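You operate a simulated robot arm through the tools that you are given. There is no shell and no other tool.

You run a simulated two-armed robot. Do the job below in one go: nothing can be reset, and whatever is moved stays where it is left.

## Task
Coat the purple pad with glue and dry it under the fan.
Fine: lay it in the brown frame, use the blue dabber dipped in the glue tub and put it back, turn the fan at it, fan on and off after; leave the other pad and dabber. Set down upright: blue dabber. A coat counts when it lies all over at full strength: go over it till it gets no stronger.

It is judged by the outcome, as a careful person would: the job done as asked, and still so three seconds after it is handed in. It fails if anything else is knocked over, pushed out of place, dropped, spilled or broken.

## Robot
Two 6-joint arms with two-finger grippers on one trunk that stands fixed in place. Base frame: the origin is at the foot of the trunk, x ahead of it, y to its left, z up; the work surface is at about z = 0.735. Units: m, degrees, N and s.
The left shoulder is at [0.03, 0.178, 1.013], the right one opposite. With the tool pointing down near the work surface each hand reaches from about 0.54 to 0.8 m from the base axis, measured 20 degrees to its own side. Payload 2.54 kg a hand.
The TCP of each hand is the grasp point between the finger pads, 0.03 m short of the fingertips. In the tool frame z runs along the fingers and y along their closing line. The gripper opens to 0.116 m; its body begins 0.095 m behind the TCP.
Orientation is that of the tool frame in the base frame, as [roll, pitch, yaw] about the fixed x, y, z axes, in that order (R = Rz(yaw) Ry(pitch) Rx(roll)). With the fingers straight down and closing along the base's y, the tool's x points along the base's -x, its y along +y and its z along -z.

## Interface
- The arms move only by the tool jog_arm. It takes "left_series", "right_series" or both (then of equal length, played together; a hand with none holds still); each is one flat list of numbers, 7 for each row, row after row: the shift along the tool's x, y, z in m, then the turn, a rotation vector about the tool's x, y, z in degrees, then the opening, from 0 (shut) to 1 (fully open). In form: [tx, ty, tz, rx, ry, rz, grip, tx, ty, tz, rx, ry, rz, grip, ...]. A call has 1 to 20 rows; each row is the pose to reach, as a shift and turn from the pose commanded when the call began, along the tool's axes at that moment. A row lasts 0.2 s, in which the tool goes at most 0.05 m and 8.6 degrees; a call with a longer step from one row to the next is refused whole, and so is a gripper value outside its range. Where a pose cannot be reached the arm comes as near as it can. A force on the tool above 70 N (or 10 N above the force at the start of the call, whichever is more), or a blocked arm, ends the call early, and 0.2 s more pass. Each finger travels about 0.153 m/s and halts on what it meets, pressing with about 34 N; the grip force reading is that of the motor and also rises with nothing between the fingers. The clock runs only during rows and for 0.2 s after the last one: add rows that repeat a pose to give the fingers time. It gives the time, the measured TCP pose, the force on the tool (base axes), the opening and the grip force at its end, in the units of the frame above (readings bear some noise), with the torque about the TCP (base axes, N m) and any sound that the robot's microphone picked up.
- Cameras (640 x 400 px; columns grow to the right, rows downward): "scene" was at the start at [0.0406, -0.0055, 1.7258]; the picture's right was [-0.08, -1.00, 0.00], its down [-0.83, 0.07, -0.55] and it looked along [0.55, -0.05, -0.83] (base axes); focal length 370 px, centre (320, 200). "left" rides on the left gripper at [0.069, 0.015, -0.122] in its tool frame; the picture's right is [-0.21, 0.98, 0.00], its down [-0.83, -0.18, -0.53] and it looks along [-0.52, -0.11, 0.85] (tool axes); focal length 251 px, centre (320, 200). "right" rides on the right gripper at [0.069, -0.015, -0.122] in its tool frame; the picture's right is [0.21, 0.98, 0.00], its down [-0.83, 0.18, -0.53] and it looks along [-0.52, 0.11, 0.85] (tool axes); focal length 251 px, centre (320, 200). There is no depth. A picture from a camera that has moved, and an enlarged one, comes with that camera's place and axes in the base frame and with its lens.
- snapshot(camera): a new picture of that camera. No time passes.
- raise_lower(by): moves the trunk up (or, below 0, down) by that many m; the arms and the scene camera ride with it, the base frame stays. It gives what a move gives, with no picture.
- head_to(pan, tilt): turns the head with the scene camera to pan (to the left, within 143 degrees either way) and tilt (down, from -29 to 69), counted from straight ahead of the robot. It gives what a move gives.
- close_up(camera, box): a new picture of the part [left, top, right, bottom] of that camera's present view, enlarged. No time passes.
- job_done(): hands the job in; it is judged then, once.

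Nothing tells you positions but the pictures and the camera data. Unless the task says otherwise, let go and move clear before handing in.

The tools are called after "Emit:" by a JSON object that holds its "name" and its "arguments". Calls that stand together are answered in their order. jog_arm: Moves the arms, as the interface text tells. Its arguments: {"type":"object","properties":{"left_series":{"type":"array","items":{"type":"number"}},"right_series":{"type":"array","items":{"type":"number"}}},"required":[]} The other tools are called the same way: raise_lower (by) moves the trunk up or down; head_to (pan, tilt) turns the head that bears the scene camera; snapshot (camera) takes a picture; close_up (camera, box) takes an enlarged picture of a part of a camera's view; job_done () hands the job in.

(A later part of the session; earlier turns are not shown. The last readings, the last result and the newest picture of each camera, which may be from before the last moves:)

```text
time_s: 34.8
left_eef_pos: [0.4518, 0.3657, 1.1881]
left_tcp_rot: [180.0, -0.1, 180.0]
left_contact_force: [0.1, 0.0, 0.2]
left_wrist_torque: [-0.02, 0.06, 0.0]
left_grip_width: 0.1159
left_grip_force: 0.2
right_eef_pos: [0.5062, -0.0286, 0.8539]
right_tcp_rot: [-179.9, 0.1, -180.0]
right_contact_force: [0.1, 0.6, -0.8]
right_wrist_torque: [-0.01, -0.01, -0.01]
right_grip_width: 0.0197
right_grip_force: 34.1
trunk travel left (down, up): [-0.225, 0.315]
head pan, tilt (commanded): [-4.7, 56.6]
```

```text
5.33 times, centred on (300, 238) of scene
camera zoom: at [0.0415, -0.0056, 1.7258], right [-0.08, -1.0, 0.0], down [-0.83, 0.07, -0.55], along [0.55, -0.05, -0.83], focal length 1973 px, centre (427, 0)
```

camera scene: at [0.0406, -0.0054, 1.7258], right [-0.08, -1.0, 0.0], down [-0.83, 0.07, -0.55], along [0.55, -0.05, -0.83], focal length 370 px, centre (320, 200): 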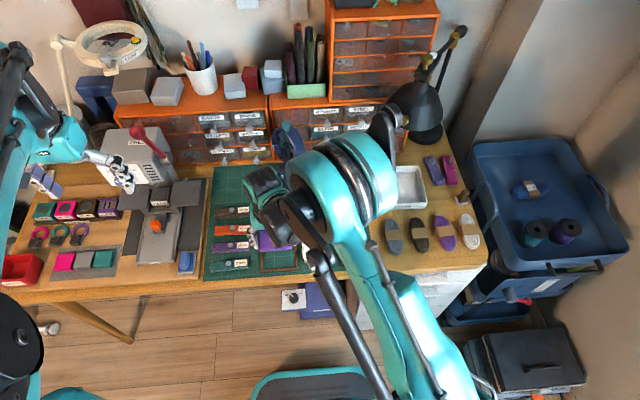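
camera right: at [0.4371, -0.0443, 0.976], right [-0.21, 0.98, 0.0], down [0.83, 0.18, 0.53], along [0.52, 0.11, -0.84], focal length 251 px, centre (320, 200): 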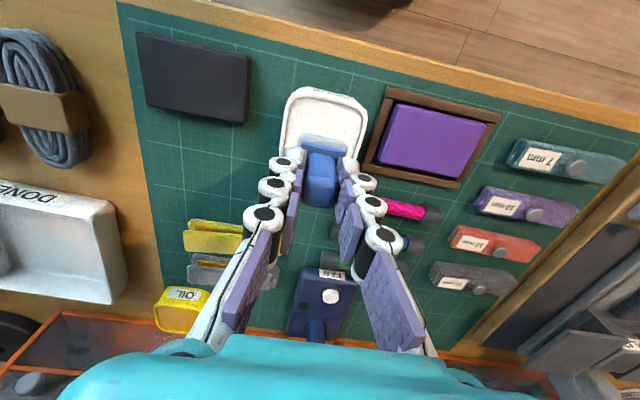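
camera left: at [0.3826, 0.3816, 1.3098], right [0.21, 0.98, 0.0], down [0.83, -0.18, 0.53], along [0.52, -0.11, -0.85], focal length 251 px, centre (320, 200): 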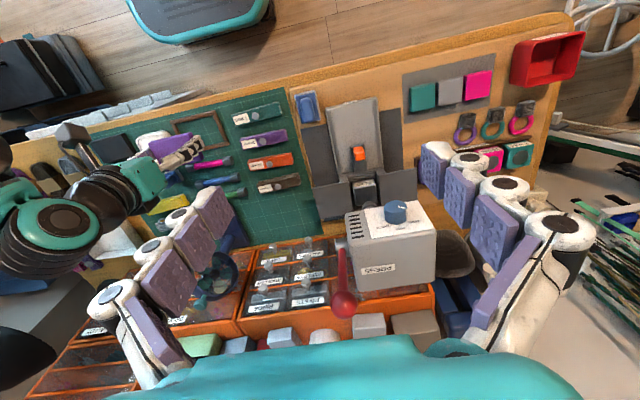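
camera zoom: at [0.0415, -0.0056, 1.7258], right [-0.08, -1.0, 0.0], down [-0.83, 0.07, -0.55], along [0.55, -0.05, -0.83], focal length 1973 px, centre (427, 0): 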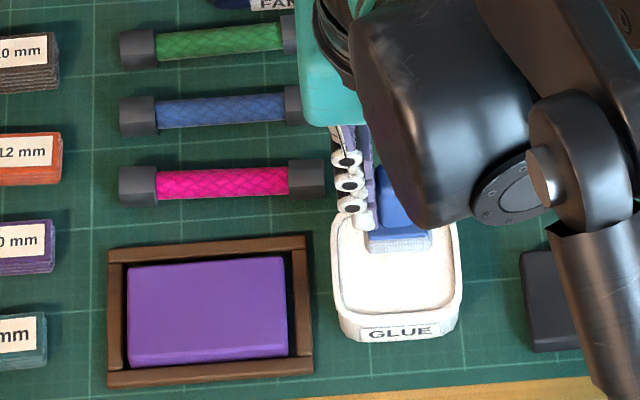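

The dabber is centred over the tub. I'll lower it toward the glue, checking force and picture as I go.

Emit:
{"name": "jog_arm", "arguments": {"right_series": [0, 0, 0.02, 0, 0, 0, 0.1, 0, 0, 0.035, 0, 0, 0, 0.1, 0, 0, 0.042, 0, 0, 0, 0.1, 0, 0, 0.042, 0, 0, 0, 0.1]}}

Emit:
{"name": "close_up", "arguments": {"camera": "right", "box": [220, 80, 420, 230]}}

Emit:
{"name": "close_up", "arguments": {"camera": "scene", "box": [290, 220, 350, 265]}}

```text
time_s: 35.8
left_eef_pos: [0.4502, 0.3663, 1.1894]
left_tcp_rot: [-180.0, 0.1, 180.0]
left_contact_force: [0.2, 0.3, 0.2]
left_wrist_torque: [0.01, 0.02, 0.01]
left_grip_width: 0.1162
left_grip_force: 0.0
right_eef_pos: [0.5053, -0.0284, 0.8127]
right_tcp_rot: [180.0, 0.1, 179.9]
right_contact_force: [3.4, -5.8, 31.0]
right_wrist_torque: [-0.17, -0.14, -0.01]
right_grip_width: 0.0198
right_grip_force: 33.8
trunk travel left (down, up): [-0.225, 0.315]
head pan, tilt (commanded): [-4.7, 56.6]
```

```text
2.67 times, centred on (320, 155) of right
camera zoom: at [0.436, -0.044, 0.9339], right [-0.21, 0.98, 0.0], down [0.82, 0.18, 0.54], along [0.52, 0.11, -0.84], focal length 670 px, centre (320, 320)
```

zoom: 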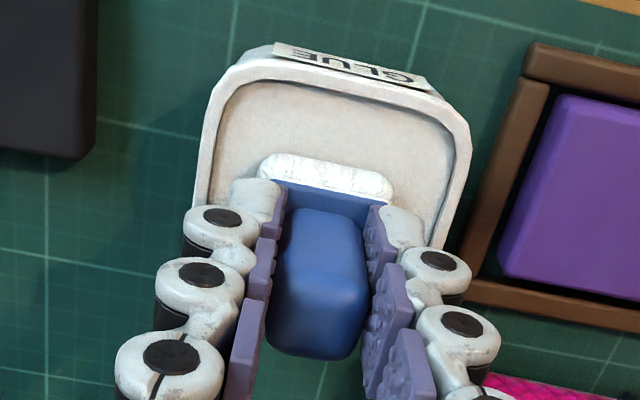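

```text
8.89 times, centred on (320, 242) of scene
camera zoom: at [0.0379, -0.0059, 1.726], right [-0.08, -1.0, 0.0], down [-0.83, 0.07, -0.55], along [0.55, -0.05, -0.83], focal length 3289 px, centre (320, -178)
```

zoom: 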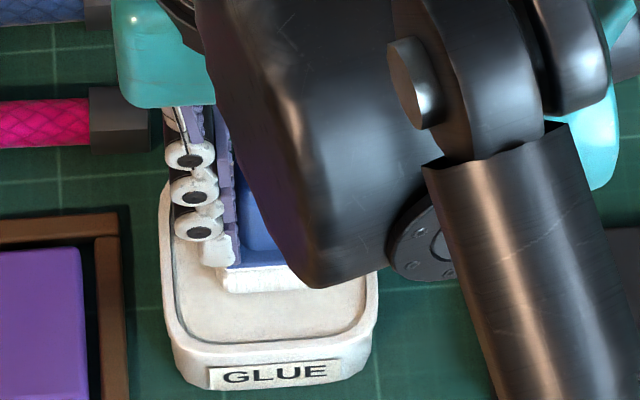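

The felt has turned bright white, so it has taken up glue. I'll lift off gently and check the dabber.

Emit:
{"name": "jog_arm", "arguments": {"right_series": [0, 0, -0.005, 0, 0, 0, 0.1, 0, 0, -0.02, 0, 0, 0, 0.1, 0, 0, -0.045, 0, 0, 0, 0.1, 0, 0, -0.06, 0, 0, 0, 0.1, 0, 0, -0.06, 0, 0, 0, 0.1]}}

Emit:
{"name": "close_up", "arguments": {"camera": "right", "box": [220, 80, 420, 230]}}

Emit:
{"name": "close_up", "arguments": {"camera": "scene", "box": [250, 190, 350, 265]}}

```text
time_s: 37.0
left_eef_pos: [0.4511, 0.3669, 1.1868]
left_tcp_rot: [-179.9, 0.0, -180.0]
left_contact_force: [0.6, -0.3, -0.3]
left_wrist_torque: [0.01, 0.01, 0.01]
left_grip_width: 0.1163
left_grip_force: 0.1
right_eef_pos: [0.5032, -0.029, 0.8711]
right_tcp_rot: [179.9, 0.1, 179.9]
right_contact_force: [0.7, -0.6, -0.4]
right_wrist_torque: [0.01, -0.03, 0.0]
right_grip_width: 0.0199
right_grip_force: 33.9
trunk travel left (down, up): [-0.225, 0.315]
head pan, tilt (commanded): [-4.7, 56.6]
```

```text
2.67 times, centred on (320, 155) of right
camera zoom: at [0.4354, -0.044, 0.9927], right [-0.21, 0.98, 0.0], down [0.83, 0.18, 0.54], along [0.52, 0.11, -0.84], focal length 670 px, centre (320, 320)
```

zoom: 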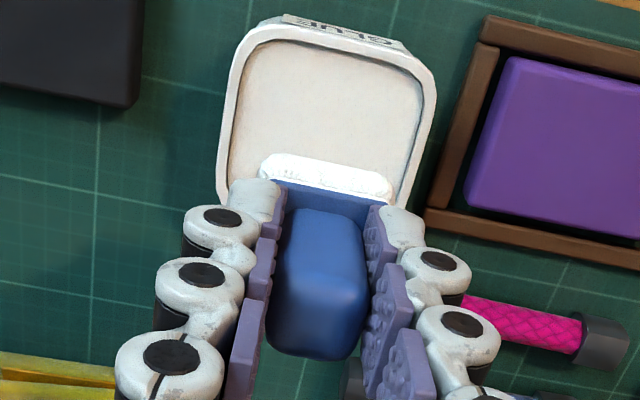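

```text
5.33 times, centred on (300, 228) of scene
camera zoom: at [0.0411, -0.0053, 1.7258], right [-0.08, -1.0, 0.0], down [-0.83, 0.07, -0.55], along [0.55, -0.05, -0.83], focal length 1973 px, centre (427, 53)
```

zoom: 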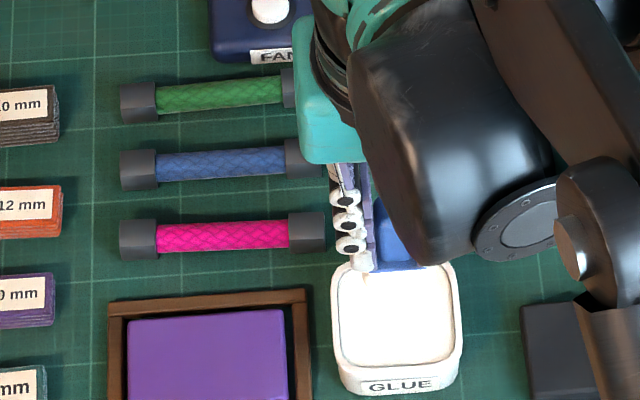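

The dabber slid up about 6 mm in the grip but is still upright and loaded. I'll carry it over the pad, whose centre is at about (0.494, 0.075), and touch down at the middle to find the contact height.

Emit:
{"name": "jog_arm", "arguments": {"right_series": [0.003, 0.03, 0, 0, 0, 0, 0.1, 0.006, 0.065, 0, 0, 0, 0, 0.1, 0.012, 0.1055, 0.01, 0, 0, 0, 0.1, 0.012, 0.1055, 0.04, 0, 0, 0, 0.1, 0.012, 0.1055, 0.06, 0, 0, 0, 0.1, 0.012, 0.1055, 0.06, 0, 0, 0, 0.1]}}

Emit:
{"name": "close_up", "arguments": {"camera": "right", "box": [200, 70, 440, 230]}}

Emit:
{"name": "close_up", "arguments": {"camera": "scene", "box": [240, 210, 330, 280]}}

```text
time_s: 38.4
left_eef_pos: [0.451, 0.3661, 1.187]
left_tcp_rot: [-179.9, 0.0, 179.9]
left_contact_force: [-0.5, 0.7, -0.5]
left_wrist_torque: [0.02, 0.02, 0.02]
left_grip_width: 0.1158
left_grip_force: 0.0
right_eef_pos: [0.4944, 0.0763, 0.8125]
right_tcp_rot: [-180.0, 0.1, 179.9]
right_contact_force: [0.0, 0.0, 0.3]
right_wrist_torque: [0.01, 0.01, -0.03]
right_grip_width: 0.0197
right_grip_force: 33.7
trunk travel left (down, up): [-0.225, 0.315]
head pan, tilt (commanded): [-4.7, 56.6]
```

```text
2.50 times, centred on (320, 150) of right
camera zoom: at [0.4245, 0.0618, 0.9337], right [-0.21, 0.98, 0.0], down [0.83, 0.18, 0.54], along [0.52, 0.11, -0.84], focal length 629 px, centre (320, 325)
```

zoom: 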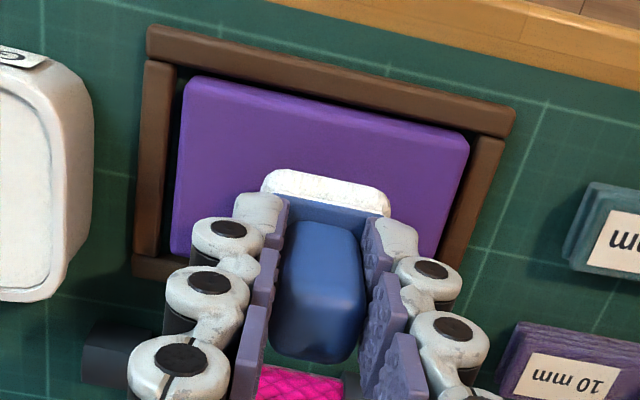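

```text
5.71 times, centred on (285, 245) of scene
camera zoom: at [0.0407, -0.0057, 1.7258], right [-0.08, -1.0, 0.0], down [-0.83, 0.07, -0.55], along [0.55, -0.05, -0.83], focal length 2114 px, centre (520, -57)
```

zoom: 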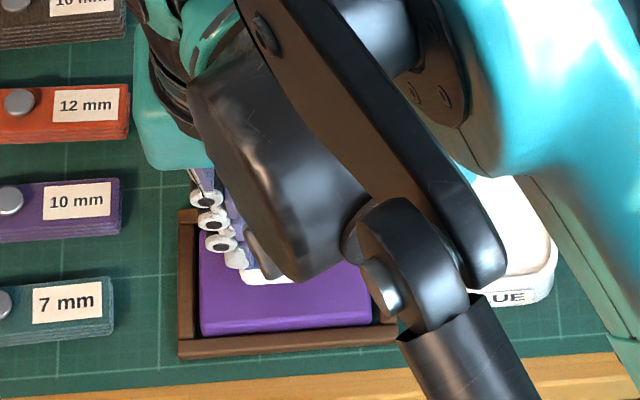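

Emit:
{"name": "jog_arm", "arguments": {"right_series": [0, 0, 0.01, 0, 0, 0, 0.1, 0, 0, 0.013, 0, 0, 0, 0.1, 0, 0, 0.013, 0, 0, 0, 0.1]}}

Emit:
{"name": "jog_arm", "arguments": {"right_series": [0, 0, 0.0015, 0, 0, 0, 0.1, 0, 0, 0.0015, 0, 0, 0, 0.1]}}

Emit:
{"name": "jog_arm", "arguments": {"right_series": [0, 0, 0.0015, 0, 0, 0, 0.1, 0, 0, 0.0015, 0, 0, 0, 0.1]}}

Emit:
{"name": "close_up", "arguments": {"camera": "right", "box": [200, 70, 440, 230]}}

```text
time_s: 39.1
left_eef_pos: [0.4512, 0.3672, 1.1886]
left_tcp_rot: [179.9, 0.0, 179.9]
left_contact_force: [-0.2, 0.2, 0.7]
left_wrist_torque: [-0.01, -0.01, 0.01]
left_grip_width: 0.1159
left_grip_force: 0.0
right_eef_pos: [0.494, 0.0773, 0.7981]
right_tcp_rot: [-180.0, 0.1, -180.0]
right_contact_force: [0.8, 0.7, 1.3]
right_wrist_torque: [0.02, -0.02, -0.02]
right_grip_width: 0.0197
right_grip_force: 33.3
trunk travel left (down, up): [-0.225, 0.315]
head pan, tilt (commanded): [-4.7, 56.6]
```

```text
time_s: 39.8
left_eef_pos: [0.4517, 0.3659, 1.1883]
left_tcp_rot: [180.0, 0.0, -179.9]
left_contact_force: [-0.2, 0.4, 0.7]
left_wrist_torque: [-0.05, 0.0, 0.0]
left_grip_width: 0.116
left_grip_force: 0.0
right_eef_pos: [0.4941, 0.0764, 0.7985]
right_tcp_rot: [-180.0, 0.3, 180.0]
right_contact_force: [4.6, 0.4, 22.8]
right_wrist_torque: [0.05, -0.24, 0.06]
right_grip_width: 0.02
right_grip_force: 34.0
trunk travel left (down, up): [-0.225, 0.315]
head pan, tilt (commanded): [-4.7, 56.6]
```

```text
time_s: 40.4
left_eef_pos: [0.4498, 0.3667, 1.1869]
left_tcp_rot: [180.0, 0.2, -179.9]
left_contact_force: [0.1, 0.3, 0.8]
left_wrist_torque: [-0.02, 0.05, -0.01]
left_grip_width: 0.1161
left_grip_force: 0.1
right_eef_pos: [0.4945, 0.0761, 0.797]
right_tcp_rot: [179.9, 0.1, -180.0]
right_contact_force: [4.2, -0.2, 33.4]
right_wrist_torque: [-0.02, -0.23, 0.0]
right_grip_width: 0.0198
right_grip_force: 33.9
trunk travel left (down, up): [-0.225, 0.315]
head pan, tilt (commanded): [-4.7, 56.6]
```

```text
2.50 times, centred on (320, 150) of right
camera zoom: at [0.4235, 0.0611, 0.9183], right [-0.21, 0.98, 0.0], down [0.82, 0.18, 0.54], along [0.52, 0.11, -0.84], focal length 629 px, centre (320, 325)
```

zoom: 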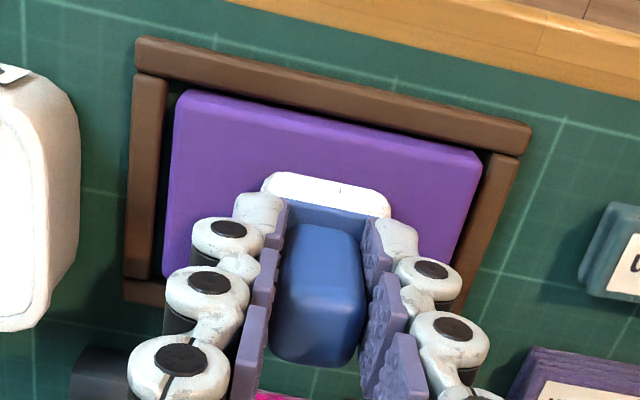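

I've touched the pad at TCP z of about 0.798. I'll lift off and look at the mark it leaves.

Emit:
{"name": "jog_arm", "arguments": {"right_series": [0, 0, -0.005, 0, 0, 0, 0.1, 0, 0, -0.03, 0, 0, 0, 0.1, 0.03, 0, -0.05, 0, 0, 0, 0.1, 0.03, 0, -0.05, 0, 0, 0, 0.1]}}

Emit:
{"name": "close_up", "arguments": {"camera": "right", "box": [200, 70, 440, 230]}}

Emit:
{"name": "close_up", "arguments": {"camera": "scene", "box": [240, 210, 330, 280]}}

```text
time_s: 41.4
left_eef_pos: [0.4524, 0.3672, 1.1861]
left_tcp_rot: [179.9, 0.0, 179.9]
left_contact_force: [-0.2, 0.0, -0.1]
left_wrist_torque: [0.02, 0.05, -0.01]
left_grip_width: 0.1159
left_grip_force: 0.1
right_eef_pos: [0.463, 0.078, 0.8447]
right_tcp_rot: [-180.0, 0.1, -180.0]
right_contact_force: [0.3, 0.1, -0.6]
right_wrist_torque: [0.02, 0.04, 0.01]
right_grip_width: 0.0193
right_grip_force: 34.3
trunk travel left (down, up): [-0.225, 0.315]
head pan, tilt (commanded): [-4.7, 56.6]
```

```text
2.50 times, centred on (320, 150) of right
camera zoom: at [0.3937, 0.0631, 0.9658], right [-0.21, 0.98, 0.0], down [0.83, 0.18, 0.53], along [0.52, 0.11, -0.84], focal length 629 px, centre (320, 325)
```

zoom: 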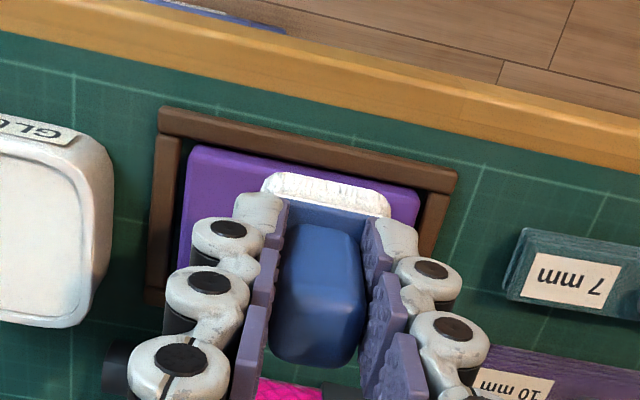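

```text
5.71 times, centred on (285, 245) of scene
camera zoom: at [0.0418, -0.0054, 1.7257], right [-0.08, -1.0, 0.0], down [-0.83, 0.07, -0.55], along [0.55, -0.05, -0.84], focal length 2114 px, centre (520, -57)
```

zoom: 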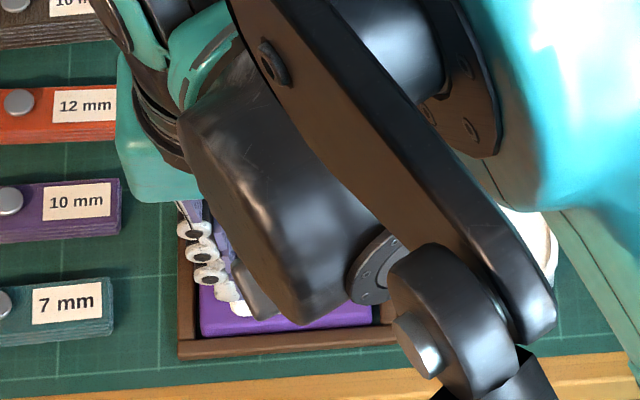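

The hand hides the mark, so I'll move it forward past the pad to let the wrist camera see.

Emit:
{"name": "jog_arm", "arguments": {"right_series": [-0.04, 0, -0.015, 0, 0, 0, 0.1, -0.08, 0, -0.025, 0, 0, 0, 0.1, -0.1, 0, -0.025, 0, 0, 0, 0.1, -0.1, 0, -0.025, 0, 0, 0, 0.1]}}

Emit:
{"name": "snapshot", "arguments": {"camera": "right"}}

Emit:
{"name": "close_up", "arguments": {"camera": "scene", "box": [240, 210, 330, 280]}}

```text
time_s: 42.4
left_eef_pos: [0.4514, 0.3665, 1.1888]
left_tcp_rot: [179.9, -0.1, -180.0]
left_contact_force: [-0.4, 0.5, -0.2]
left_wrist_torque: [0.02, 0.01, 0.02]
left_grip_width: 0.1161
left_grip_force: 0.0
right_eef_pos: [0.5643, 0.0765, 0.8706]
right_tcp_rot: [180.0, 0.1, -180.0]
right_contact_force: [0.0, 0.7, -0.2]
right_wrist_torque: [-0.01, 0.0, 0.03]
right_grip_width: 0.0196
right_grip_force: 34.1
trunk travel left (down, up): [-0.225, 0.315]
head pan, tilt (commanded): [-4.7, 56.6]
```

```text
taken
camera right: at [0.4943, 0.0612, 0.9919], right [-0.21, 0.98, 0.0], down [0.82, 0.18, 0.54], along [0.52, 0.11, -0.84], focal length 251 px, centre (320, 200)
```

right: 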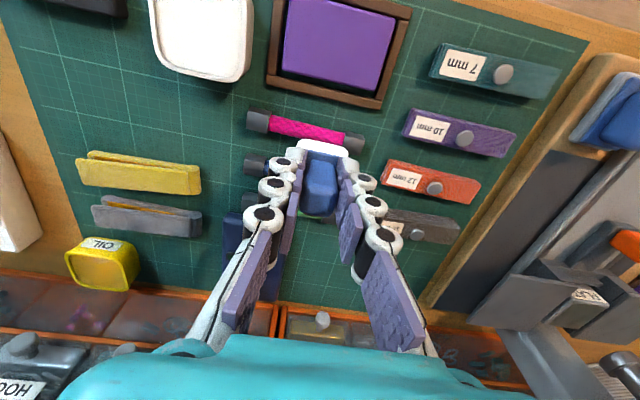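

```text
5.71 times, centred on (285, 245) of scene
camera zoom: at [0.0402, -0.0053, 1.7258], right [-0.08, -1.0, 0.0], down [-0.83, 0.07, -0.55], along [0.55, -0.05, -0.83], focal length 2114 px, centre (520, -57)
```

zoom: 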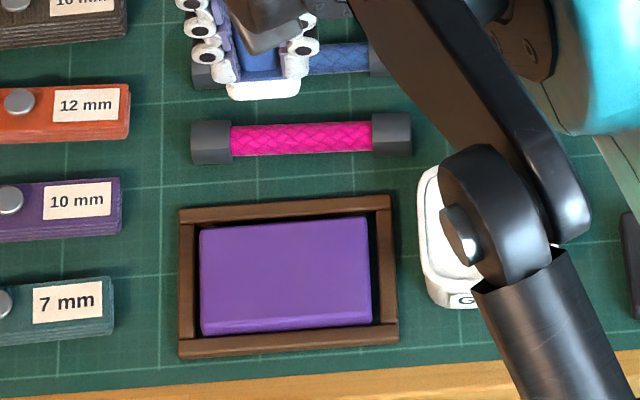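

Emit:
{"name": "close_up", "arguments": {"camera": "right", "box": [255, 0, 425, 115]}}

Emit:
{"name": "close_up", "arguments": {"camera": "scene", "box": [262, 240, 302, 270]}}

Emit:
{"name": "close_up", "arguments": {"camera": "right", "box": [260, 120, 380, 220]}}

```text
3.48 times, centred on (340, 58) of right
camera zoom: at [0.4943, 0.0612, 0.9919], right [-0.21, 0.98, 0.0], down [0.82, 0.18, 0.54], along [0.52, 0.11, -0.84], focal length 875 px, centre (250, 696)
```

zoom: 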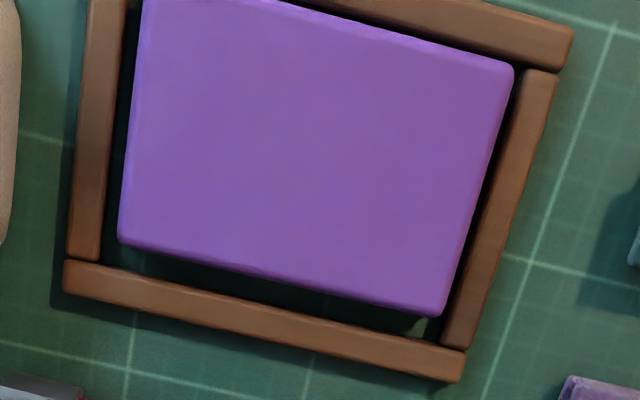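

```text
13.33 times, centred on (282, 255) of scene
camera zoom: at [0.0402, -0.0053, 1.7258], right [-0.08, -1.0, 0.0], down [-0.83, 0.07, -0.55], along [0.55, -0.05, -0.83], focal length 4933 px, centre (827, -533)
```

zoom: 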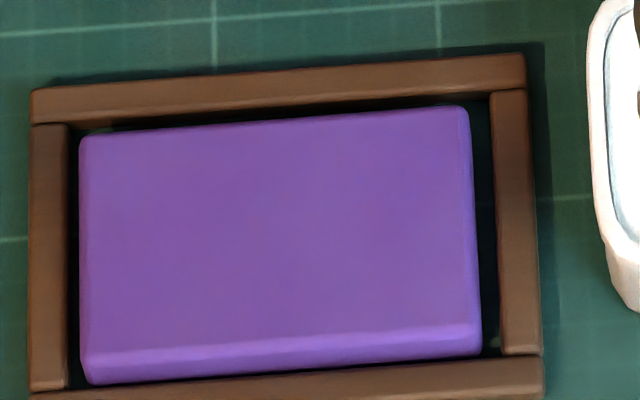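

```text
4.00 times, centred on (320, 170) of right
camera zoom: at [0.4943, 0.0612, 0.9919], right [-0.21, 0.98, 0.0], down [0.82, 0.18, 0.54], along [0.52, 0.11, -0.84], focal length 1006 px, centre (320, 320)
```

zoom: 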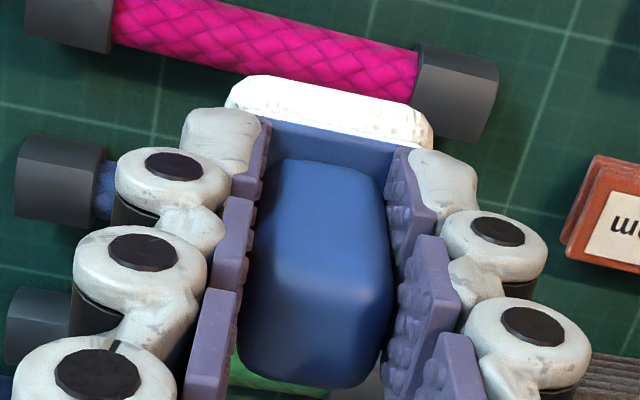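

A still dab leaves no visible mark, so the coat probably builds with strokes. I'll start at one corner of the pad with light pressure.

Emit:
{"name": "jog_arm", "arguments": {"right_series": [0.04, -0.013, 0, 0, 0, 0, 0.08, 0.0835, -0.026, 0.01, 0, 0, 0, 0.08, 0.0835, -0.026, 0.045, 0, 0, 0, 0.08, 0.0835, -0.026, 0.068, 0, 0, 0, 0.08, 0.0835, -0.026, 0.0725, 0, 0, 0, 0.08, 0.0835, -0.026, 0.0725, 0, 0, 0, 0.08]}}

Emit:
{"name": "jog_arm", "arguments": {"right_series": [0, 0, 0.001, 0, 0, 0, 0.08, 0, 0, 0.001, 0, 0, 0, 0.08]}}

Emit:
{"name": "close_up", "arguments": {"camera": "right", "box": [200, 70, 440, 230]}}

```text
time_s: 43.8
left_eef_pos: [0.4513, 0.3674, 1.1874]
left_tcp_rot: [-180.0, 0.0, -180.0]
left_contact_force: [0.7, 0.1, 0.2]
left_wrist_torque: [0.0, 0.01, -0.01]
left_grip_width: 0.1161
left_grip_force: 0.1
right_eef_pos: [0.4804, 0.0508, 0.7985]
right_tcp_rot: [-179.9, 0.1, -179.9]
right_contact_force: [0.6, 0.4, -0.5]
right_wrist_torque: [-0.02, 0.0, 0.0]
right_grip_width: 0.0193
right_grip_force: 33.9
trunk travel left (down, up): [-0.225, 0.315]
head pan, tilt (commanded): [-4.7, 56.6]
```

```text
time_s: 44.4
left_eef_pos: [0.4511, 0.3668, 1.1888]
left_tcp_rot: [-179.8, 0.0, 180.0]
left_contact_force: [0.2, -0.5, -0.4]
left_wrist_torque: [0.01, -0.01, 0.0]
left_grip_width: 0.116
left_grip_force: 0.0
right_eef_pos: [0.4804, 0.0518, 0.7971]
right_tcp_rot: [-180.0, 0.1, 180.0]
right_contact_force: [0.2, -0.1, 0.3]
right_wrist_torque: [0.0, 0.02, -0.04]
right_grip_width: 0.0194
right_grip_force: 34.0
trunk travel left (down, up): [-0.225, 0.315]
head pan, tilt (commanded): [-4.7, 56.6]
```

```text
2.50 times, centred on (320, 150) of right
camera zoom: at [0.4112, 0.0356, 0.919], right [-0.21, 0.98, 0.0], down [0.83, 0.18, 0.54], along [0.52, 0.11, -0.84], focal length 629 px, centre (320, 325)
```

zoom: 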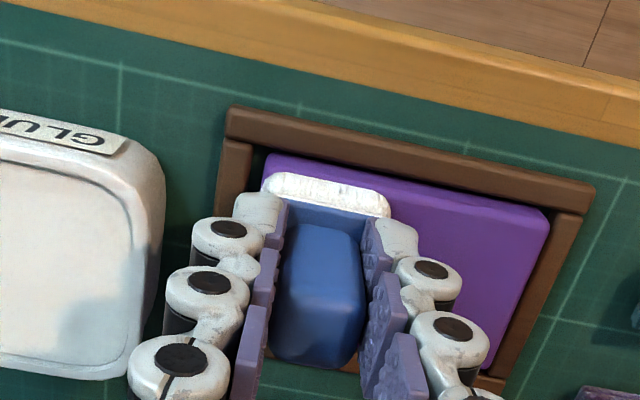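

Emit:
{"name": "jog_arm", "arguments": {"right_series": [0.003, -0.001, 0.001, 0, 0, 0, 0.08, 0.003, -0.001, 0.001, 0, 0, 0, 0.08]}}

Emit:
{"name": "jog_arm", "arguments": {"right_series": [0, 0, 0.0007, 0, 0, 0, 0.08, 0, 0, 0.0007, 0, 0, 0, 0.08]}}

```text
time_s: 45.0
left_eef_pos: [0.4514, 0.3667, 1.1886]
left_tcp_rot: [-179.9, 0.1, -179.9]
left_contact_force: [-0.8, 0.0, -0.1]
left_wrist_torque: [-0.02, 0.0, -0.02]
left_grip_width: 0.1163
left_grip_force: 0.1
right_eef_pos: [0.4785, 0.0506, 0.7966]
right_tcp_rot: [179.9, 0.2, 180.0]
right_contact_force: [13.9, 3.1, 19.8]
right_wrist_torque: [0.13, -0.69, -0.05]
right_grip_width: 0.0197
right_grip_force: 33.6
trunk travel left (down, up): [-0.225, 0.315]
head pan, tilt (commanded): [-4.7, 56.6]
```

```text
time_s: 45.5
left_eef_pos: [0.4512, 0.3669, 1.1889]
left_tcp_rot: [-180.0, 0.1, -179.9]
left_contact_force: [0.2, 0.4, -0.2]
left_wrist_torque: [-0.02, 0.02, 0.0]
left_grip_width: 0.116
left_grip_force: 0.1
right_eef_pos: [0.4766, 0.0501, 0.7963]
right_tcp_rot: [180.0, 0.1, -179.9]
right_contact_force: [9.7, 1.1, 29.9]
right_wrist_torque: [0.11, -0.57, -0.03]
right_grip_width: 0.0196
right_grip_force: 34.7
trunk travel left (down, up): [-0.225, 0.315]
head pan, tilt (commanded): [-4.7, 56.6]
```

The press reads 30 N, which is more than needed. I'll ease off 1 mm and stroke slowly along the pad.

Emit:
{"name": "jog_arm", "arguments": {"right_series": [0, 0, -0.001, 0, 0, 0, 0.08, 0, 0.005, -0.001, 0, 0, 0, 0.08, 0, 0.012, -0.001, 0, 0, 0, 0.08, 0, 0.019, -0.001, 0, 0, 0, 0.08, 0, 0.026, -0.001, 0, 0, 0, 0.08]}}

Emit:
{"name": "close_up", "arguments": {"camera": "right", "box": [200, 70, 440, 230]}}

Emit:
{"name": "close_up", "arguments": {"camera": "scene", "box": [240, 210, 330, 280]}}

```text
time_s: 46.8
left_eef_pos: [0.4507, 0.3652, 1.1884]
left_tcp_rot: [180.0, 0.0, 179.9]
left_contact_force: [-0.1, -0.2, 0.8]
left_wrist_torque: [0.01, 0.01, -0.03]
left_grip_width: 0.1161
left_grip_force: 0.2
right_eef_pos: [0.4762, 0.0747, 0.7969]
right_tcp_rot: [-180.0, 0.1, -179.9]
right_contact_force: [0.3, -11.9, 16.3]
right_wrist_torque: [-0.45, 0.05, 0.02]
right_grip_width: 0.0197
right_grip_force: 34.2
trunk travel left (down, up): [-0.225, 0.315]
head pan, tilt (commanded): [-4.7, 56.6]
```

```text
2.50 times, centred on (320, 150) of right
camera zoom: at [0.4076, 0.0595, 0.9181], right [-0.21, 0.98, 0.0], down [0.82, 0.18, 0.54], along [0.52, 0.11, -0.84], focal length 629 px, centre (320, 325)
```

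zoom: 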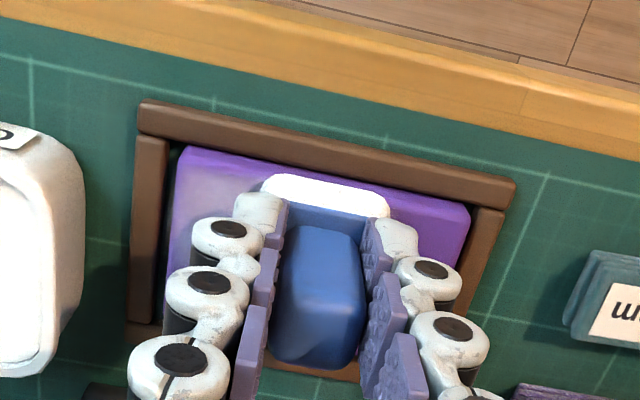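

```text
5.71 times, centred on (285, 245) of scene
camera zoom: at [0.0392, -0.007, 1.7259], right [-0.08, -1.0, 0.0], down [-0.83, 0.07, -0.55], along [0.55, -0.04, -0.83], focal length 2114 px, centre (520, -57)
```

zoom: 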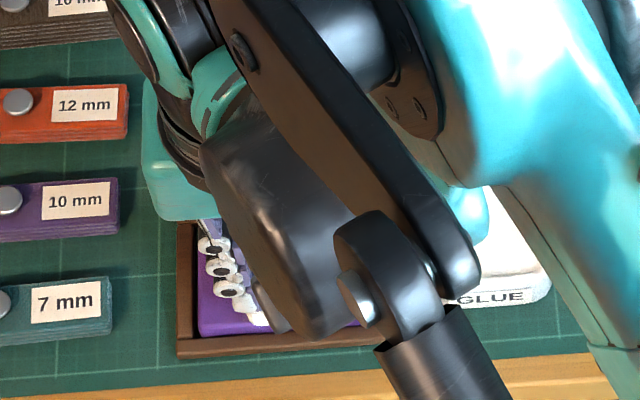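

A paler glue streak shows on the pad, so stroking works. I'll continue around the pad: along the near row, across, and back along the far row.

Emit:
{"name": "jog_arm", "arguments": {"right_series": [0, 0.008, 0, 0, 0, 0, 0.08, 0, 0.016, 0, 0, 0, 0, 0.08, 0, 0.024, 0, 0, 0, 0, 0.08, 0, 0.03, 0, 0, 0, 0, 0.08, -0.01, 0.03, 0, 0, 0, 0, 0.08, -0.02, 0.03, 0, 0, 0, 0, 0.08, -0.03, 0.03, 0, 0, 0, 0, 0.08, -0.03, 0.022, 0, 0, 0, 0, 0.08, -0.03, 0.014, 0, 0, 0, 0, 0.08, -0.03, 0.006, 0, 0, 0, 0, 0.08, -0.03, -0.002, 0, 0, 0, 0, 0.08, -0.03, -0.01, 0, 0, 0, 0, 0.08, -0.03, -0.018, 0, 0, 0, 0, 0.08, -0.03, -0.025, 0, 0, 0, 0, 0.08]}}

Emit:
{"name": "close_up", "arguments": {"camera": "right", "box": [200, 50, 440, 210]}}

Emit:
{"name": "close_up", "arguments": {"camera": "scene", "box": [240, 210, 330, 280]}}

```text
time_s: 49.8
left_eef_pos: [0.4508, 0.3679, 1.1877]
left_tcp_rot: [179.9, 0.0, 180.0]
left_contact_force: [0.1, -0.2, 0.3]
left_wrist_torque: [0.01, 0.0, 0.0]
left_grip_width: 0.1159
left_grip_force: 0.0
right_eef_pos: [0.5066, 0.0503, 0.7965]
right_tcp_rot: [-180.0, 0.1, 179.8]
right_contact_force: [-1.1, 9.1, 13.2]
right_wrist_torque: [0.32, 0.11, -0.05]
right_grip_width: 0.0195
right_grip_force: 34.6
trunk travel left (down, up): [-0.225, 0.315]
head pan, tilt (commanded): [-4.7, 56.6]
```

```text
2.50 times, centred on (320, 130) of right
camera zoom: at [0.4377, 0.0351, 0.9179], right [-0.21, 0.98, 0.0], down [0.82, 0.18, 0.54], along [0.52, 0.11, -0.84], focal length 629 px, centre (320, 375)
```

zoom: 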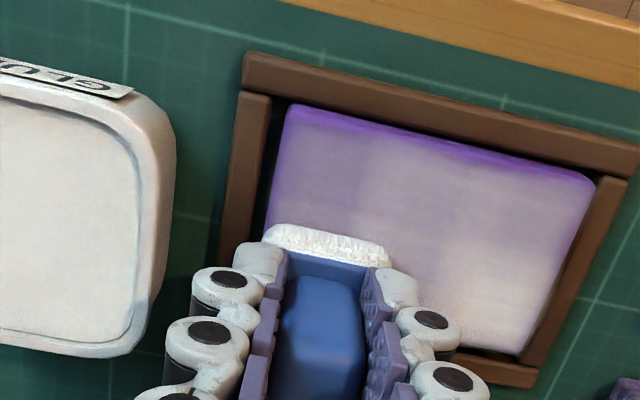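

```text
5.71 times, centred on (285, 245) of scene
camera zoom: at [0.0393, -0.0046, 1.7258], right [-0.08, -1.0, 0.0], down [-0.83, 0.07, -0.55], along [0.55, -0.05, -0.83], focal length 2114 px, centre (520, -57)
```

zoom: 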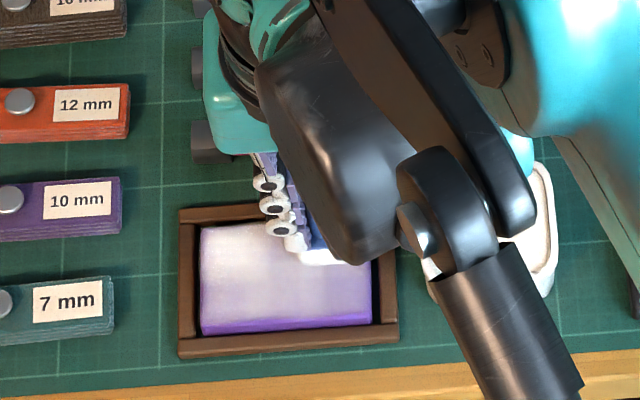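

The coat is building up and the near edge is still purple. I'll go over it again, reaching a bit further toward the near edge, and then down the middle.

Emit:
{"name": "jog_arm", "arguments": {"right_series": [0.009, 0, 0, 0, 0, 0, 0.08, 0.018, 0, 0, 0, 0, 0, 0.08, 0.027, 0, 0, 0, 0, 0, 0.08, 0.034, 0, 0, 0, 0, 0, 0.08, 0.034, 0.009, 0, 0, 0, 0, 0.08, 0.034, 0.018, 0, 0, 0, 0, 0.08, 0.034, 0.027, 0, 0, 0, 0, 0.08, 0.034, 0.036, 0, 0, 0, 0, 0.08, 0.034, 0.045, 0, 0, 0, 0, 0.08, 0.034, 0.054, 0, 0, 0, 0, 0.08, 0.026, 0.056, 0, 0, 0, 0, 0.08, 0.018, 0.056, 0, 0, 0, 0, 0.08, 0.018, 0.048, 0, 0, 0, 0, 0.08, 0.018, 0.04, 0, 0, 0, 0, 0.08, 0.018, 0.032, 0, 0, 0, 0, 0.08, 0.018, 0.024, 0, 0, 0, 0, 0.08, 0.018, 0.016, 0, 0, 0, 0, 0.08, 0.018, 0.008, 0, 0, 0, 0, 0.08, 0.018, 0, 0, 0, 0, 0, 0.08, 0.018, 0, -0.01, 0, 0, 0, 0.08]}}

Emit:
{"name": "jog_arm", "arguments": {"right_series": [0, 0, -0.03, 0, 0, 0, 0.08, -0.04, 0, -0.05, 0, 0, 0, 0.08, -0.08, 0, -0.06, 0, 0, 0, 0.08, -0.08, 0, -0.06, 0, 0, 0, 0.08]}}

Emit:
{"name": "close_up", "arguments": {"camera": "right", "box": [240, 0, 440, 130]}}

Emit:
{"name": "close_up", "arguments": {"camera": "scene", "box": [262, 238, 302, 270]}}

Emit:
{"name": "close_up", "arguments": {"camera": "right", "box": [260, 120, 380, 220]}}

```text
time_s: 54.0
left_eef_pos: [0.4516, 0.3661, 1.1872]
left_tcp_rot: [-180.0, -0.1, -180.0]
left_contact_force: [-0.8, 0.0, -0.1]
left_wrist_torque: [-0.02, -0.03, 0.03]
left_grip_width: 0.1161
left_grip_force: 0.1
right_eef_pos: [0.4894, 0.0494, 0.8059]
right_tcp_rot: [-180.0, 0.2, -180.0]
right_contact_force: [1.1, 0.1, -0.3]
right_wrist_torque: [0.01, 0.0, 0.01]
right_grip_width: 0.0195
right_grip_force: 33.7
trunk travel left (down, up): [-0.225, 0.315]
head pan, tilt (commanded): [-4.7, 56.6]
```

```text
time_s: 55.0
left_eef_pos: [0.4521, 0.3673, 1.1875]
left_tcp_rot: [-180.0, 0.0, -180.0]
left_contact_force: [-0.4, -0.5, -0.2]
left_wrist_torque: [-0.01, -0.01, 0.0]
left_grip_width: 0.116
left_grip_force: 0.1
right_eef_pos: [0.5695, 0.0506, 0.8656]
right_tcp_rot: [179.9, 0.0, 180.0]
right_contact_force: [-0.6, 0.8, -0.7]
right_wrist_torque: [0.01, -0.02, 0.03]
right_grip_width: 0.0195
right_grip_force: 34.3
trunk travel left (down, up): [-0.225, 0.315]
head pan, tilt (commanded): [-4.7, 56.6]
```

```text
3.08 times, centred on (340, 65) of right
camera zoom: at [0.5005, 0.0359, 0.9878], right [-0.21, 0.98, 0.0], down [0.82, 0.18, 0.54], along [0.52, 0.11, -0.84], focal length 774 px, centre (258, 615)
```

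zoom: 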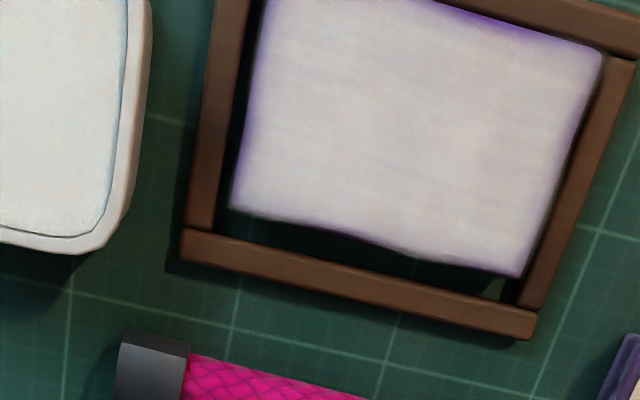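

```text
12.50 times, centred on (282, 254) of scene
camera zoom: at [0.0402, -0.0051, 1.7258], right [-0.08, -1.0, 0.0], down [-0.83, 0.07, -0.55], along [0.55, -0.05, -0.83], focal length 4625 px, centre (795, -475)
```

zoom: 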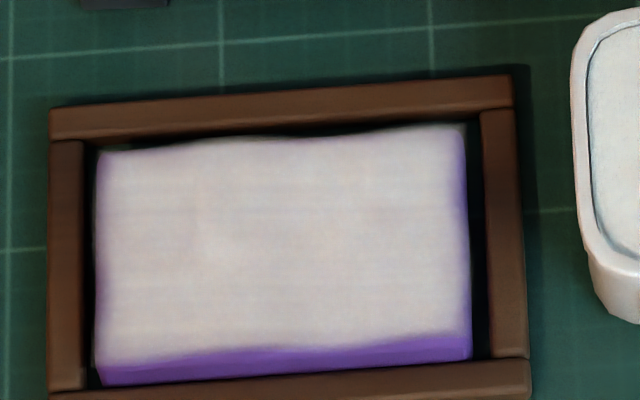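

```text
4.00 times, centred on (320, 170) of right
camera zoom: at [0.5005, 0.0359, 0.9878], right [-0.21, 0.98, 0.0], down [0.82, 0.18, 0.54], along [0.52, 0.11, -0.84], focal length 1006 px, centre (320, 320)
```

zoom: 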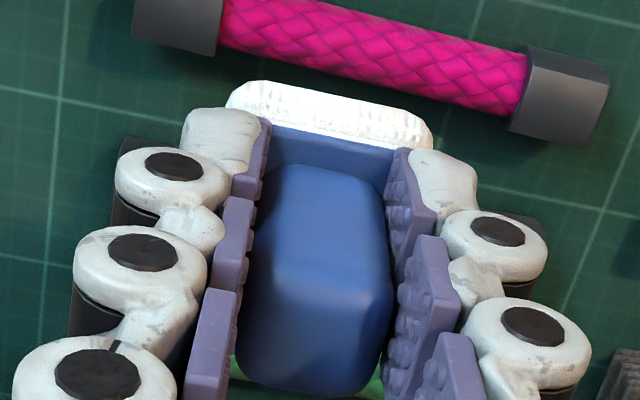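

The coat now covers nearly everything, and only thin purple fringes remain at the left and right edges. I'll take fresh glue and then do full passes that overhang every edge.

Emit:
{"name": "jog_arm", "arguments": {"right_series": [0.02, -0.026, 0, 0, 0, 0, 0.08, 0.043, -0.053, 0, 0, 0, 0, 0.08, 0.0645, -0.079, 0, 0, 0, 0, 0.08, 0.0645, -0.079, 0.03, 0, 0, 0, 0.08, 0.0645, -0.079, 0.048, 0, 0, 0, 0.08, 0.0645, -0.079, 0.053, 0, 0, 0, 0.08, 0.0645, -0.079, 0.053, 0, 0, 0, 0.08]}}

Emit:
{"name": "jog_arm", "arguments": {"right_series": [0, 0, 0.001, 0, 0, 0, 0.08, 0, 0, 0.001, 0, 0, 0, 0.08]}}

Emit:
{"name": "close_up", "arguments": {"camera": "right", "box": [220, 80, 420, 230]}}

```text
time_s: 56.5
left_eef_pos: [0.4519, 0.3659, 1.1868]
left_tcp_rot: [180.0, 0.0, -179.9]
left_contact_force: [1.0, 0.1, 0.7]
left_wrist_torque: [-0.03, 0.0, 0.03]
left_grip_width: 0.1161
left_grip_force: 0.1
right_eef_pos: [0.5043, -0.0281, 0.8117]
right_tcp_rot: [180.0, 0.1, -180.0]
right_contact_force: [0.6, 0.1, -0.2]
right_wrist_torque: [-0.01, 0.01, -0.02]
right_grip_width: 0.0194
right_grip_force: 34.1
trunk travel left (down, up): [-0.225, 0.315]
head pan, tilt (commanded): [-4.7, 56.6]
```

```text
time_s: 57.1
left_eef_pos: [0.4525, 0.3663, 1.188]
left_tcp_rot: [180.0, 0.0, -180.0]
left_contact_force: [0.7, -0.2, -0.6]
left_wrist_torque: [0.03, -0.01, 0.0]
left_grip_width: 0.116
left_grip_force: 0.0
right_eef_pos: [0.5038, -0.0287, 0.8117]
right_tcp_rot: [179.9, 0.1, -179.8]
right_contact_force: [-0.6, 0.0, -0.8]
right_wrist_torque: [-0.02, -0.02, -0.04]
right_grip_width: 0.0197
right_grip_force: 33.8
trunk travel left (down, up): [-0.225, 0.315]
head pan, tilt (commanded): [-4.7, 56.6]
```

```text
2.67 times, centred on (320, 155) of right
camera zoom: at [0.4352, -0.0443, 0.9336], right [-0.21, 0.98, 0.0], down [0.83, 0.18, 0.54], along [0.52, 0.11, -0.84], focal length 670 px, centre (320, 320)
```

zoom: 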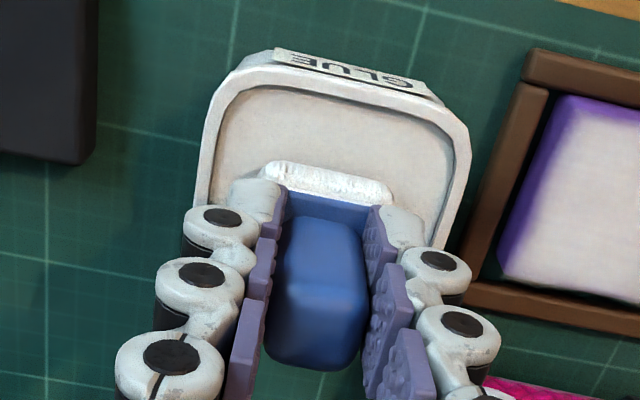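

Emit:
{"name": "jog_arm", "arguments": {"right_series": [0, 0, 0.0015, 0, 0, 0, 0.08, 0, 0, 0.0015, 0, 0, 0, 0.08]}}

Emit:
{"name": "close_up", "arguments": {"camera": "right", "box": [220, 80, 420, 230]}}

```text
time_s: 57.8
left_eef_pos: [0.4509, 0.3669, 1.189]
left_tcp_rot: [179.9, -0.1, -180.0]
left_contact_force: [0.0, -0.6, -1.1]
left_wrist_torque: [0.02, 0.0, -0.02]
left_grip_width: 0.1158
left_grip_force: 0.0
right_eef_pos: [0.5045, -0.029, 0.8103]
right_tcp_rot: [-179.9, 0.2, -180.0]
right_contact_force: [0.1, -0.2, -0.9]
right_wrist_torque: [0.02, 0.03, 0.02]
right_grip_width: 0.0199
right_grip_force: 34.1
trunk travel left (down, up): [-0.225, 0.315]
head pan, tilt (commanded): [-4.7, 56.6]
```

```text
2.67 times, centred on (320, 155) of right
camera zoom: at [0.4355, -0.0441, 0.9326], right [-0.21, 0.98, 0.0], down [0.83, 0.18, 0.54], along [0.52, 0.11, -0.84], focal length 670 px, centre (320, 320)
```

zoom: 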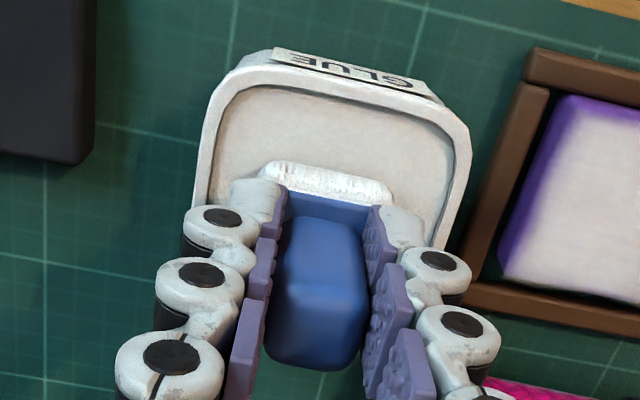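

Emit:
{"name": "jog_arm", "arguments": {"right_series": [0, 0, 0.001, 0, 0, 0, 0.08, 0, 0, 0.0015, 0, 0, 0, 0.08, 0, 0, 0.0015, 0, 0, 0, 0.08]}}

Emit:
{"name": "jog_arm", "arguments": {"right_series": [0, 0, 0.001, 0, 0, 0, 0.08, 0, 0, 0.001, 0, 0, 0, 0.08]}}

Emit:
{"name": "close_up", "arguments": {"camera": "right", "box": [220, 80, 420, 230]}}

```text
time_s: 58.5
left_eef_pos: [0.4503, 0.3662, 1.1883]
left_tcp_rot: [-179.8, 0.1, 179.9]
left_contact_force: [-0.4, 0.3, 0.5]
left_wrist_torque: [0.03, -0.02, -0.02]
left_grip_width: 0.116
left_grip_force: 0.2
right_eef_pos: [0.504, -0.0283, 0.8101]
right_tcp_rot: [180.0, 0.2, 179.9]
right_contact_force: [4.3, -2.5, 22.8]
right_wrist_torque: [-0.06, -0.06, -0.04]
right_grip_width: 0.0194
right_grip_force: 34.3
trunk travel left (down, up): [-0.225, 0.315]
head pan, tilt (commanded): [-4.7, 56.6]
```

```text
time_s: 59.1
left_eef_pos: [0.4497, 0.3656, 1.1891]
left_tcp_rot: [180.0, 0.1, 179.9]
left_contact_force: [0.0, 0.3, -0.1]
left_wrist_torque: [-0.05, 0.0, 0.05]
left_grip_width: 0.1161
left_grip_force: 0.1
right_eef_pos: [0.5033, -0.0288, 0.8093]
right_tcp_rot: [-179.9, 0.3, -179.9]
right_contact_force: [5.8, -2.7, 32.6]
right_wrist_torque: [-0.12, -0.2, -0.04]
right_grip_width: 0.0197
right_grip_force: 34.0
trunk travel left (down, up): [-0.225, 0.315]
head pan, tilt (commanded): [-4.7, 56.6]
```

```text
2.67 times, centred on (320, 155) of right
camera zoom: at [0.4342, -0.0437, 0.9305], right [-0.21, 0.98, 0.0], down [0.82, 0.18, 0.54], along [0.52, 0.11, -0.84], focal length 670 px, centre (320, 320)
```

zoom: 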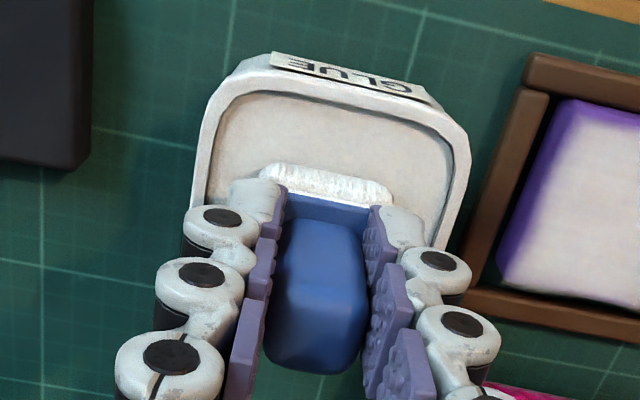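

Fresh glue is on. I'll lift and go to the near right corner of the pad.

Emit:
{"name": "jog_arm", "arguments": {"right_series": [0, 0, -0.02, 0, 0, 0, 0.08, 0, 0, -0.05, 0, 0, 0, 0.08, 0.018, 0.037, -0.05, 0, 0, 0, 0.08, 0.036, 0.0735, -0.05, 0, 0, 0, 0.08, 0.036, 0.0735, -0.02, 0, 0, 0, 0.08, 0.036, 0.0735, 0, 0, 0, 0, 0.08, 0.036, 0.0735, 0.0095, 0, 0, 0, 0.08, 0.036, 0.0735, 0.0095, 0, 0, 0, 0.08]}}

Emit:
{"name": "close_up", "arguments": {"camera": "right", "box": [200, 70, 440, 230]}}

```text
time_s: 61.0
left_eef_pos: [0.4507, 0.3657, 1.1874]
left_tcp_rot: [-180.0, -0.2, -180.0]
left_contact_force: [-0.8, 0.2, 1.2]
left_wrist_torque: [0.04, -0.04, -0.01]
left_grip_width: 0.1162
left_grip_force: 0.1
right_eef_pos: [0.4695, 0.0457, 0.7971]
right_tcp_rot: [179.9, 0.1, -180.0]
right_contact_force: [0.3, 0.3, 0.9]
right_wrist_torque: [-0.01, -0.05, -0.04]
right_grip_width: 0.0198
right_grip_force: 34.3
trunk travel left (down, up): [-0.225, 0.315]
head pan, tilt (commanded): [-4.7, 56.6]
```

```text
2.50 times, centred on (320, 150) of right
camera zoom: at [0.3997, 0.031, 0.9191], right [-0.21, 0.98, 0.0], down [0.82, 0.18, 0.54], along [0.52, 0.11, -0.84], focal length 629 px, centre (320, 325)
```

zoom: 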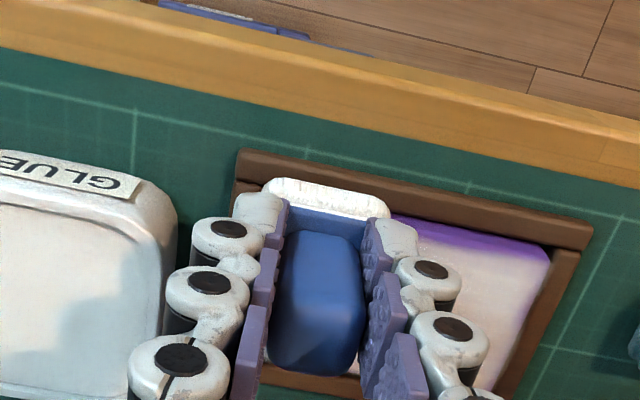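

Emit:
{"name": "jog_arm", "arguments": {"right_series": [0, 0, 0.001, 0, 0, 0, 0.08, 0, 0, 0.001, 0, 0, 0, 0.08]}}

Emit:
{"name": "jog_arm", "arguments": {"right_series": [0, 0, 0.001, 0, 0, 0, 0.08, 0, 0, 0.001, 0, 0, 0, 0.08]}}

```text
time_s: 61.5
left_eef_pos: [0.4508, 0.3656, 1.1873]
left_tcp_rot: [179.9, 0.0, -180.0]
left_contact_force: [0.7, -0.2, -0.4]
left_wrist_torque: [-0.02, -0.01, 0.0]
left_grip_width: 0.1164
left_grip_force: 0.0
right_eef_pos: [0.4677, 0.0475, 0.7973]
right_tcp_rot: [180.0, 0.2, 180.0]
right_contact_force: [-0.3, -0.4, -0.1]
right_wrist_torque: [-0.02, -0.02, 0.0]
right_grip_width: 0.0196
right_grip_force: 33.7
trunk travel left (down, up): [-0.225, 0.315]
head pan, tilt (commanded): [-4.7, 56.6]
```

```text
time_s: 62.1
left_eef_pos: [0.4516, 0.3671, 1.1879]
left_tcp_rot: [-180.0, 0.1, -179.9]
left_contact_force: [1.1, -0.1, -1.1]
left_wrist_torque: [0.02, 0.01, 0.0]
left_grip_width: 0.116
left_grip_force: 0.0
right_eef_pos: [0.4691, 0.0451, 0.7968]
right_tcp_rot: [180.0, 0.1, -180.0]
right_contact_force: [0.4, -0.3, -0.5]
right_wrist_torque: [0.03, 0.01, -0.01]
right_grip_width: 0.0198
right_grip_force: 33.8
trunk travel left (down, up): [-0.225, 0.315]
head pan, tilt (commanded): [-4.7, 56.6]
```

Emit:
{"name": "jog_arm", "arguments": {"right_series": [0, 0, 0.001, 0, 0, 0, 0.08, 0, 0, 0.001, 0, 0, 0, 0.08]}}

Emit:
{"name": "jog_arm", "arguments": {"right_series": [0, 0, 0.001, 0, 0, 0, 0.08, 0, 0, 0.001, 0, 0, 0, 0.08]}}

```text
time_s: 62.8
left_eef_pos: [0.4517, 0.3665, 1.1873]
left_tcp_rot: [180.0, 0.1, 180.0]
left_contact_force: [1.1, 0.1, 0.1]
left_wrist_torque: [-0.02, -0.03, 0.02]
left_grip_width: 0.116
left_grip_force: 0.0
right_eef_pos: [0.4684, 0.0455, 0.7957]
right_tcp_rot: [-180.0, 0.0, 179.9]
right_contact_force: [0.6, -0.8, -0.4]
right_wrist_torque: [0.02, -0.02, 0.01]
right_grip_width: 0.0197
right_grip_force: 34.5
trunk travel left (down, up): [-0.225, 0.315]
head pan, tilt (commanded): [-4.7, 56.6]
```

```text
time_s: 63.4
left_eef_pos: [0.4508, 0.3669, 1.1875]
left_tcp_rot: [-179.9, 0.0, -180.0]
left_contact_force: [-0.1, 0.5, 0.4]
left_wrist_torque: [0.02, -0.03, -0.01]
left_grip_width: 0.116
left_grip_force: 0.1
right_eef_pos: [0.4689, 0.0446, 0.7948]
right_tcp_rot: [-179.9, 0.1, 179.9]
right_contact_force: [2.1, -0.6, 7.1]
right_wrist_torque: [-0.02, -0.11, 0.01]
right_grip_width: 0.0197
right_grip_force: 33.8
trunk travel left (down, up): [-0.225, 0.315]
head pan, tilt (commanded): [-4.7, 56.6]
```

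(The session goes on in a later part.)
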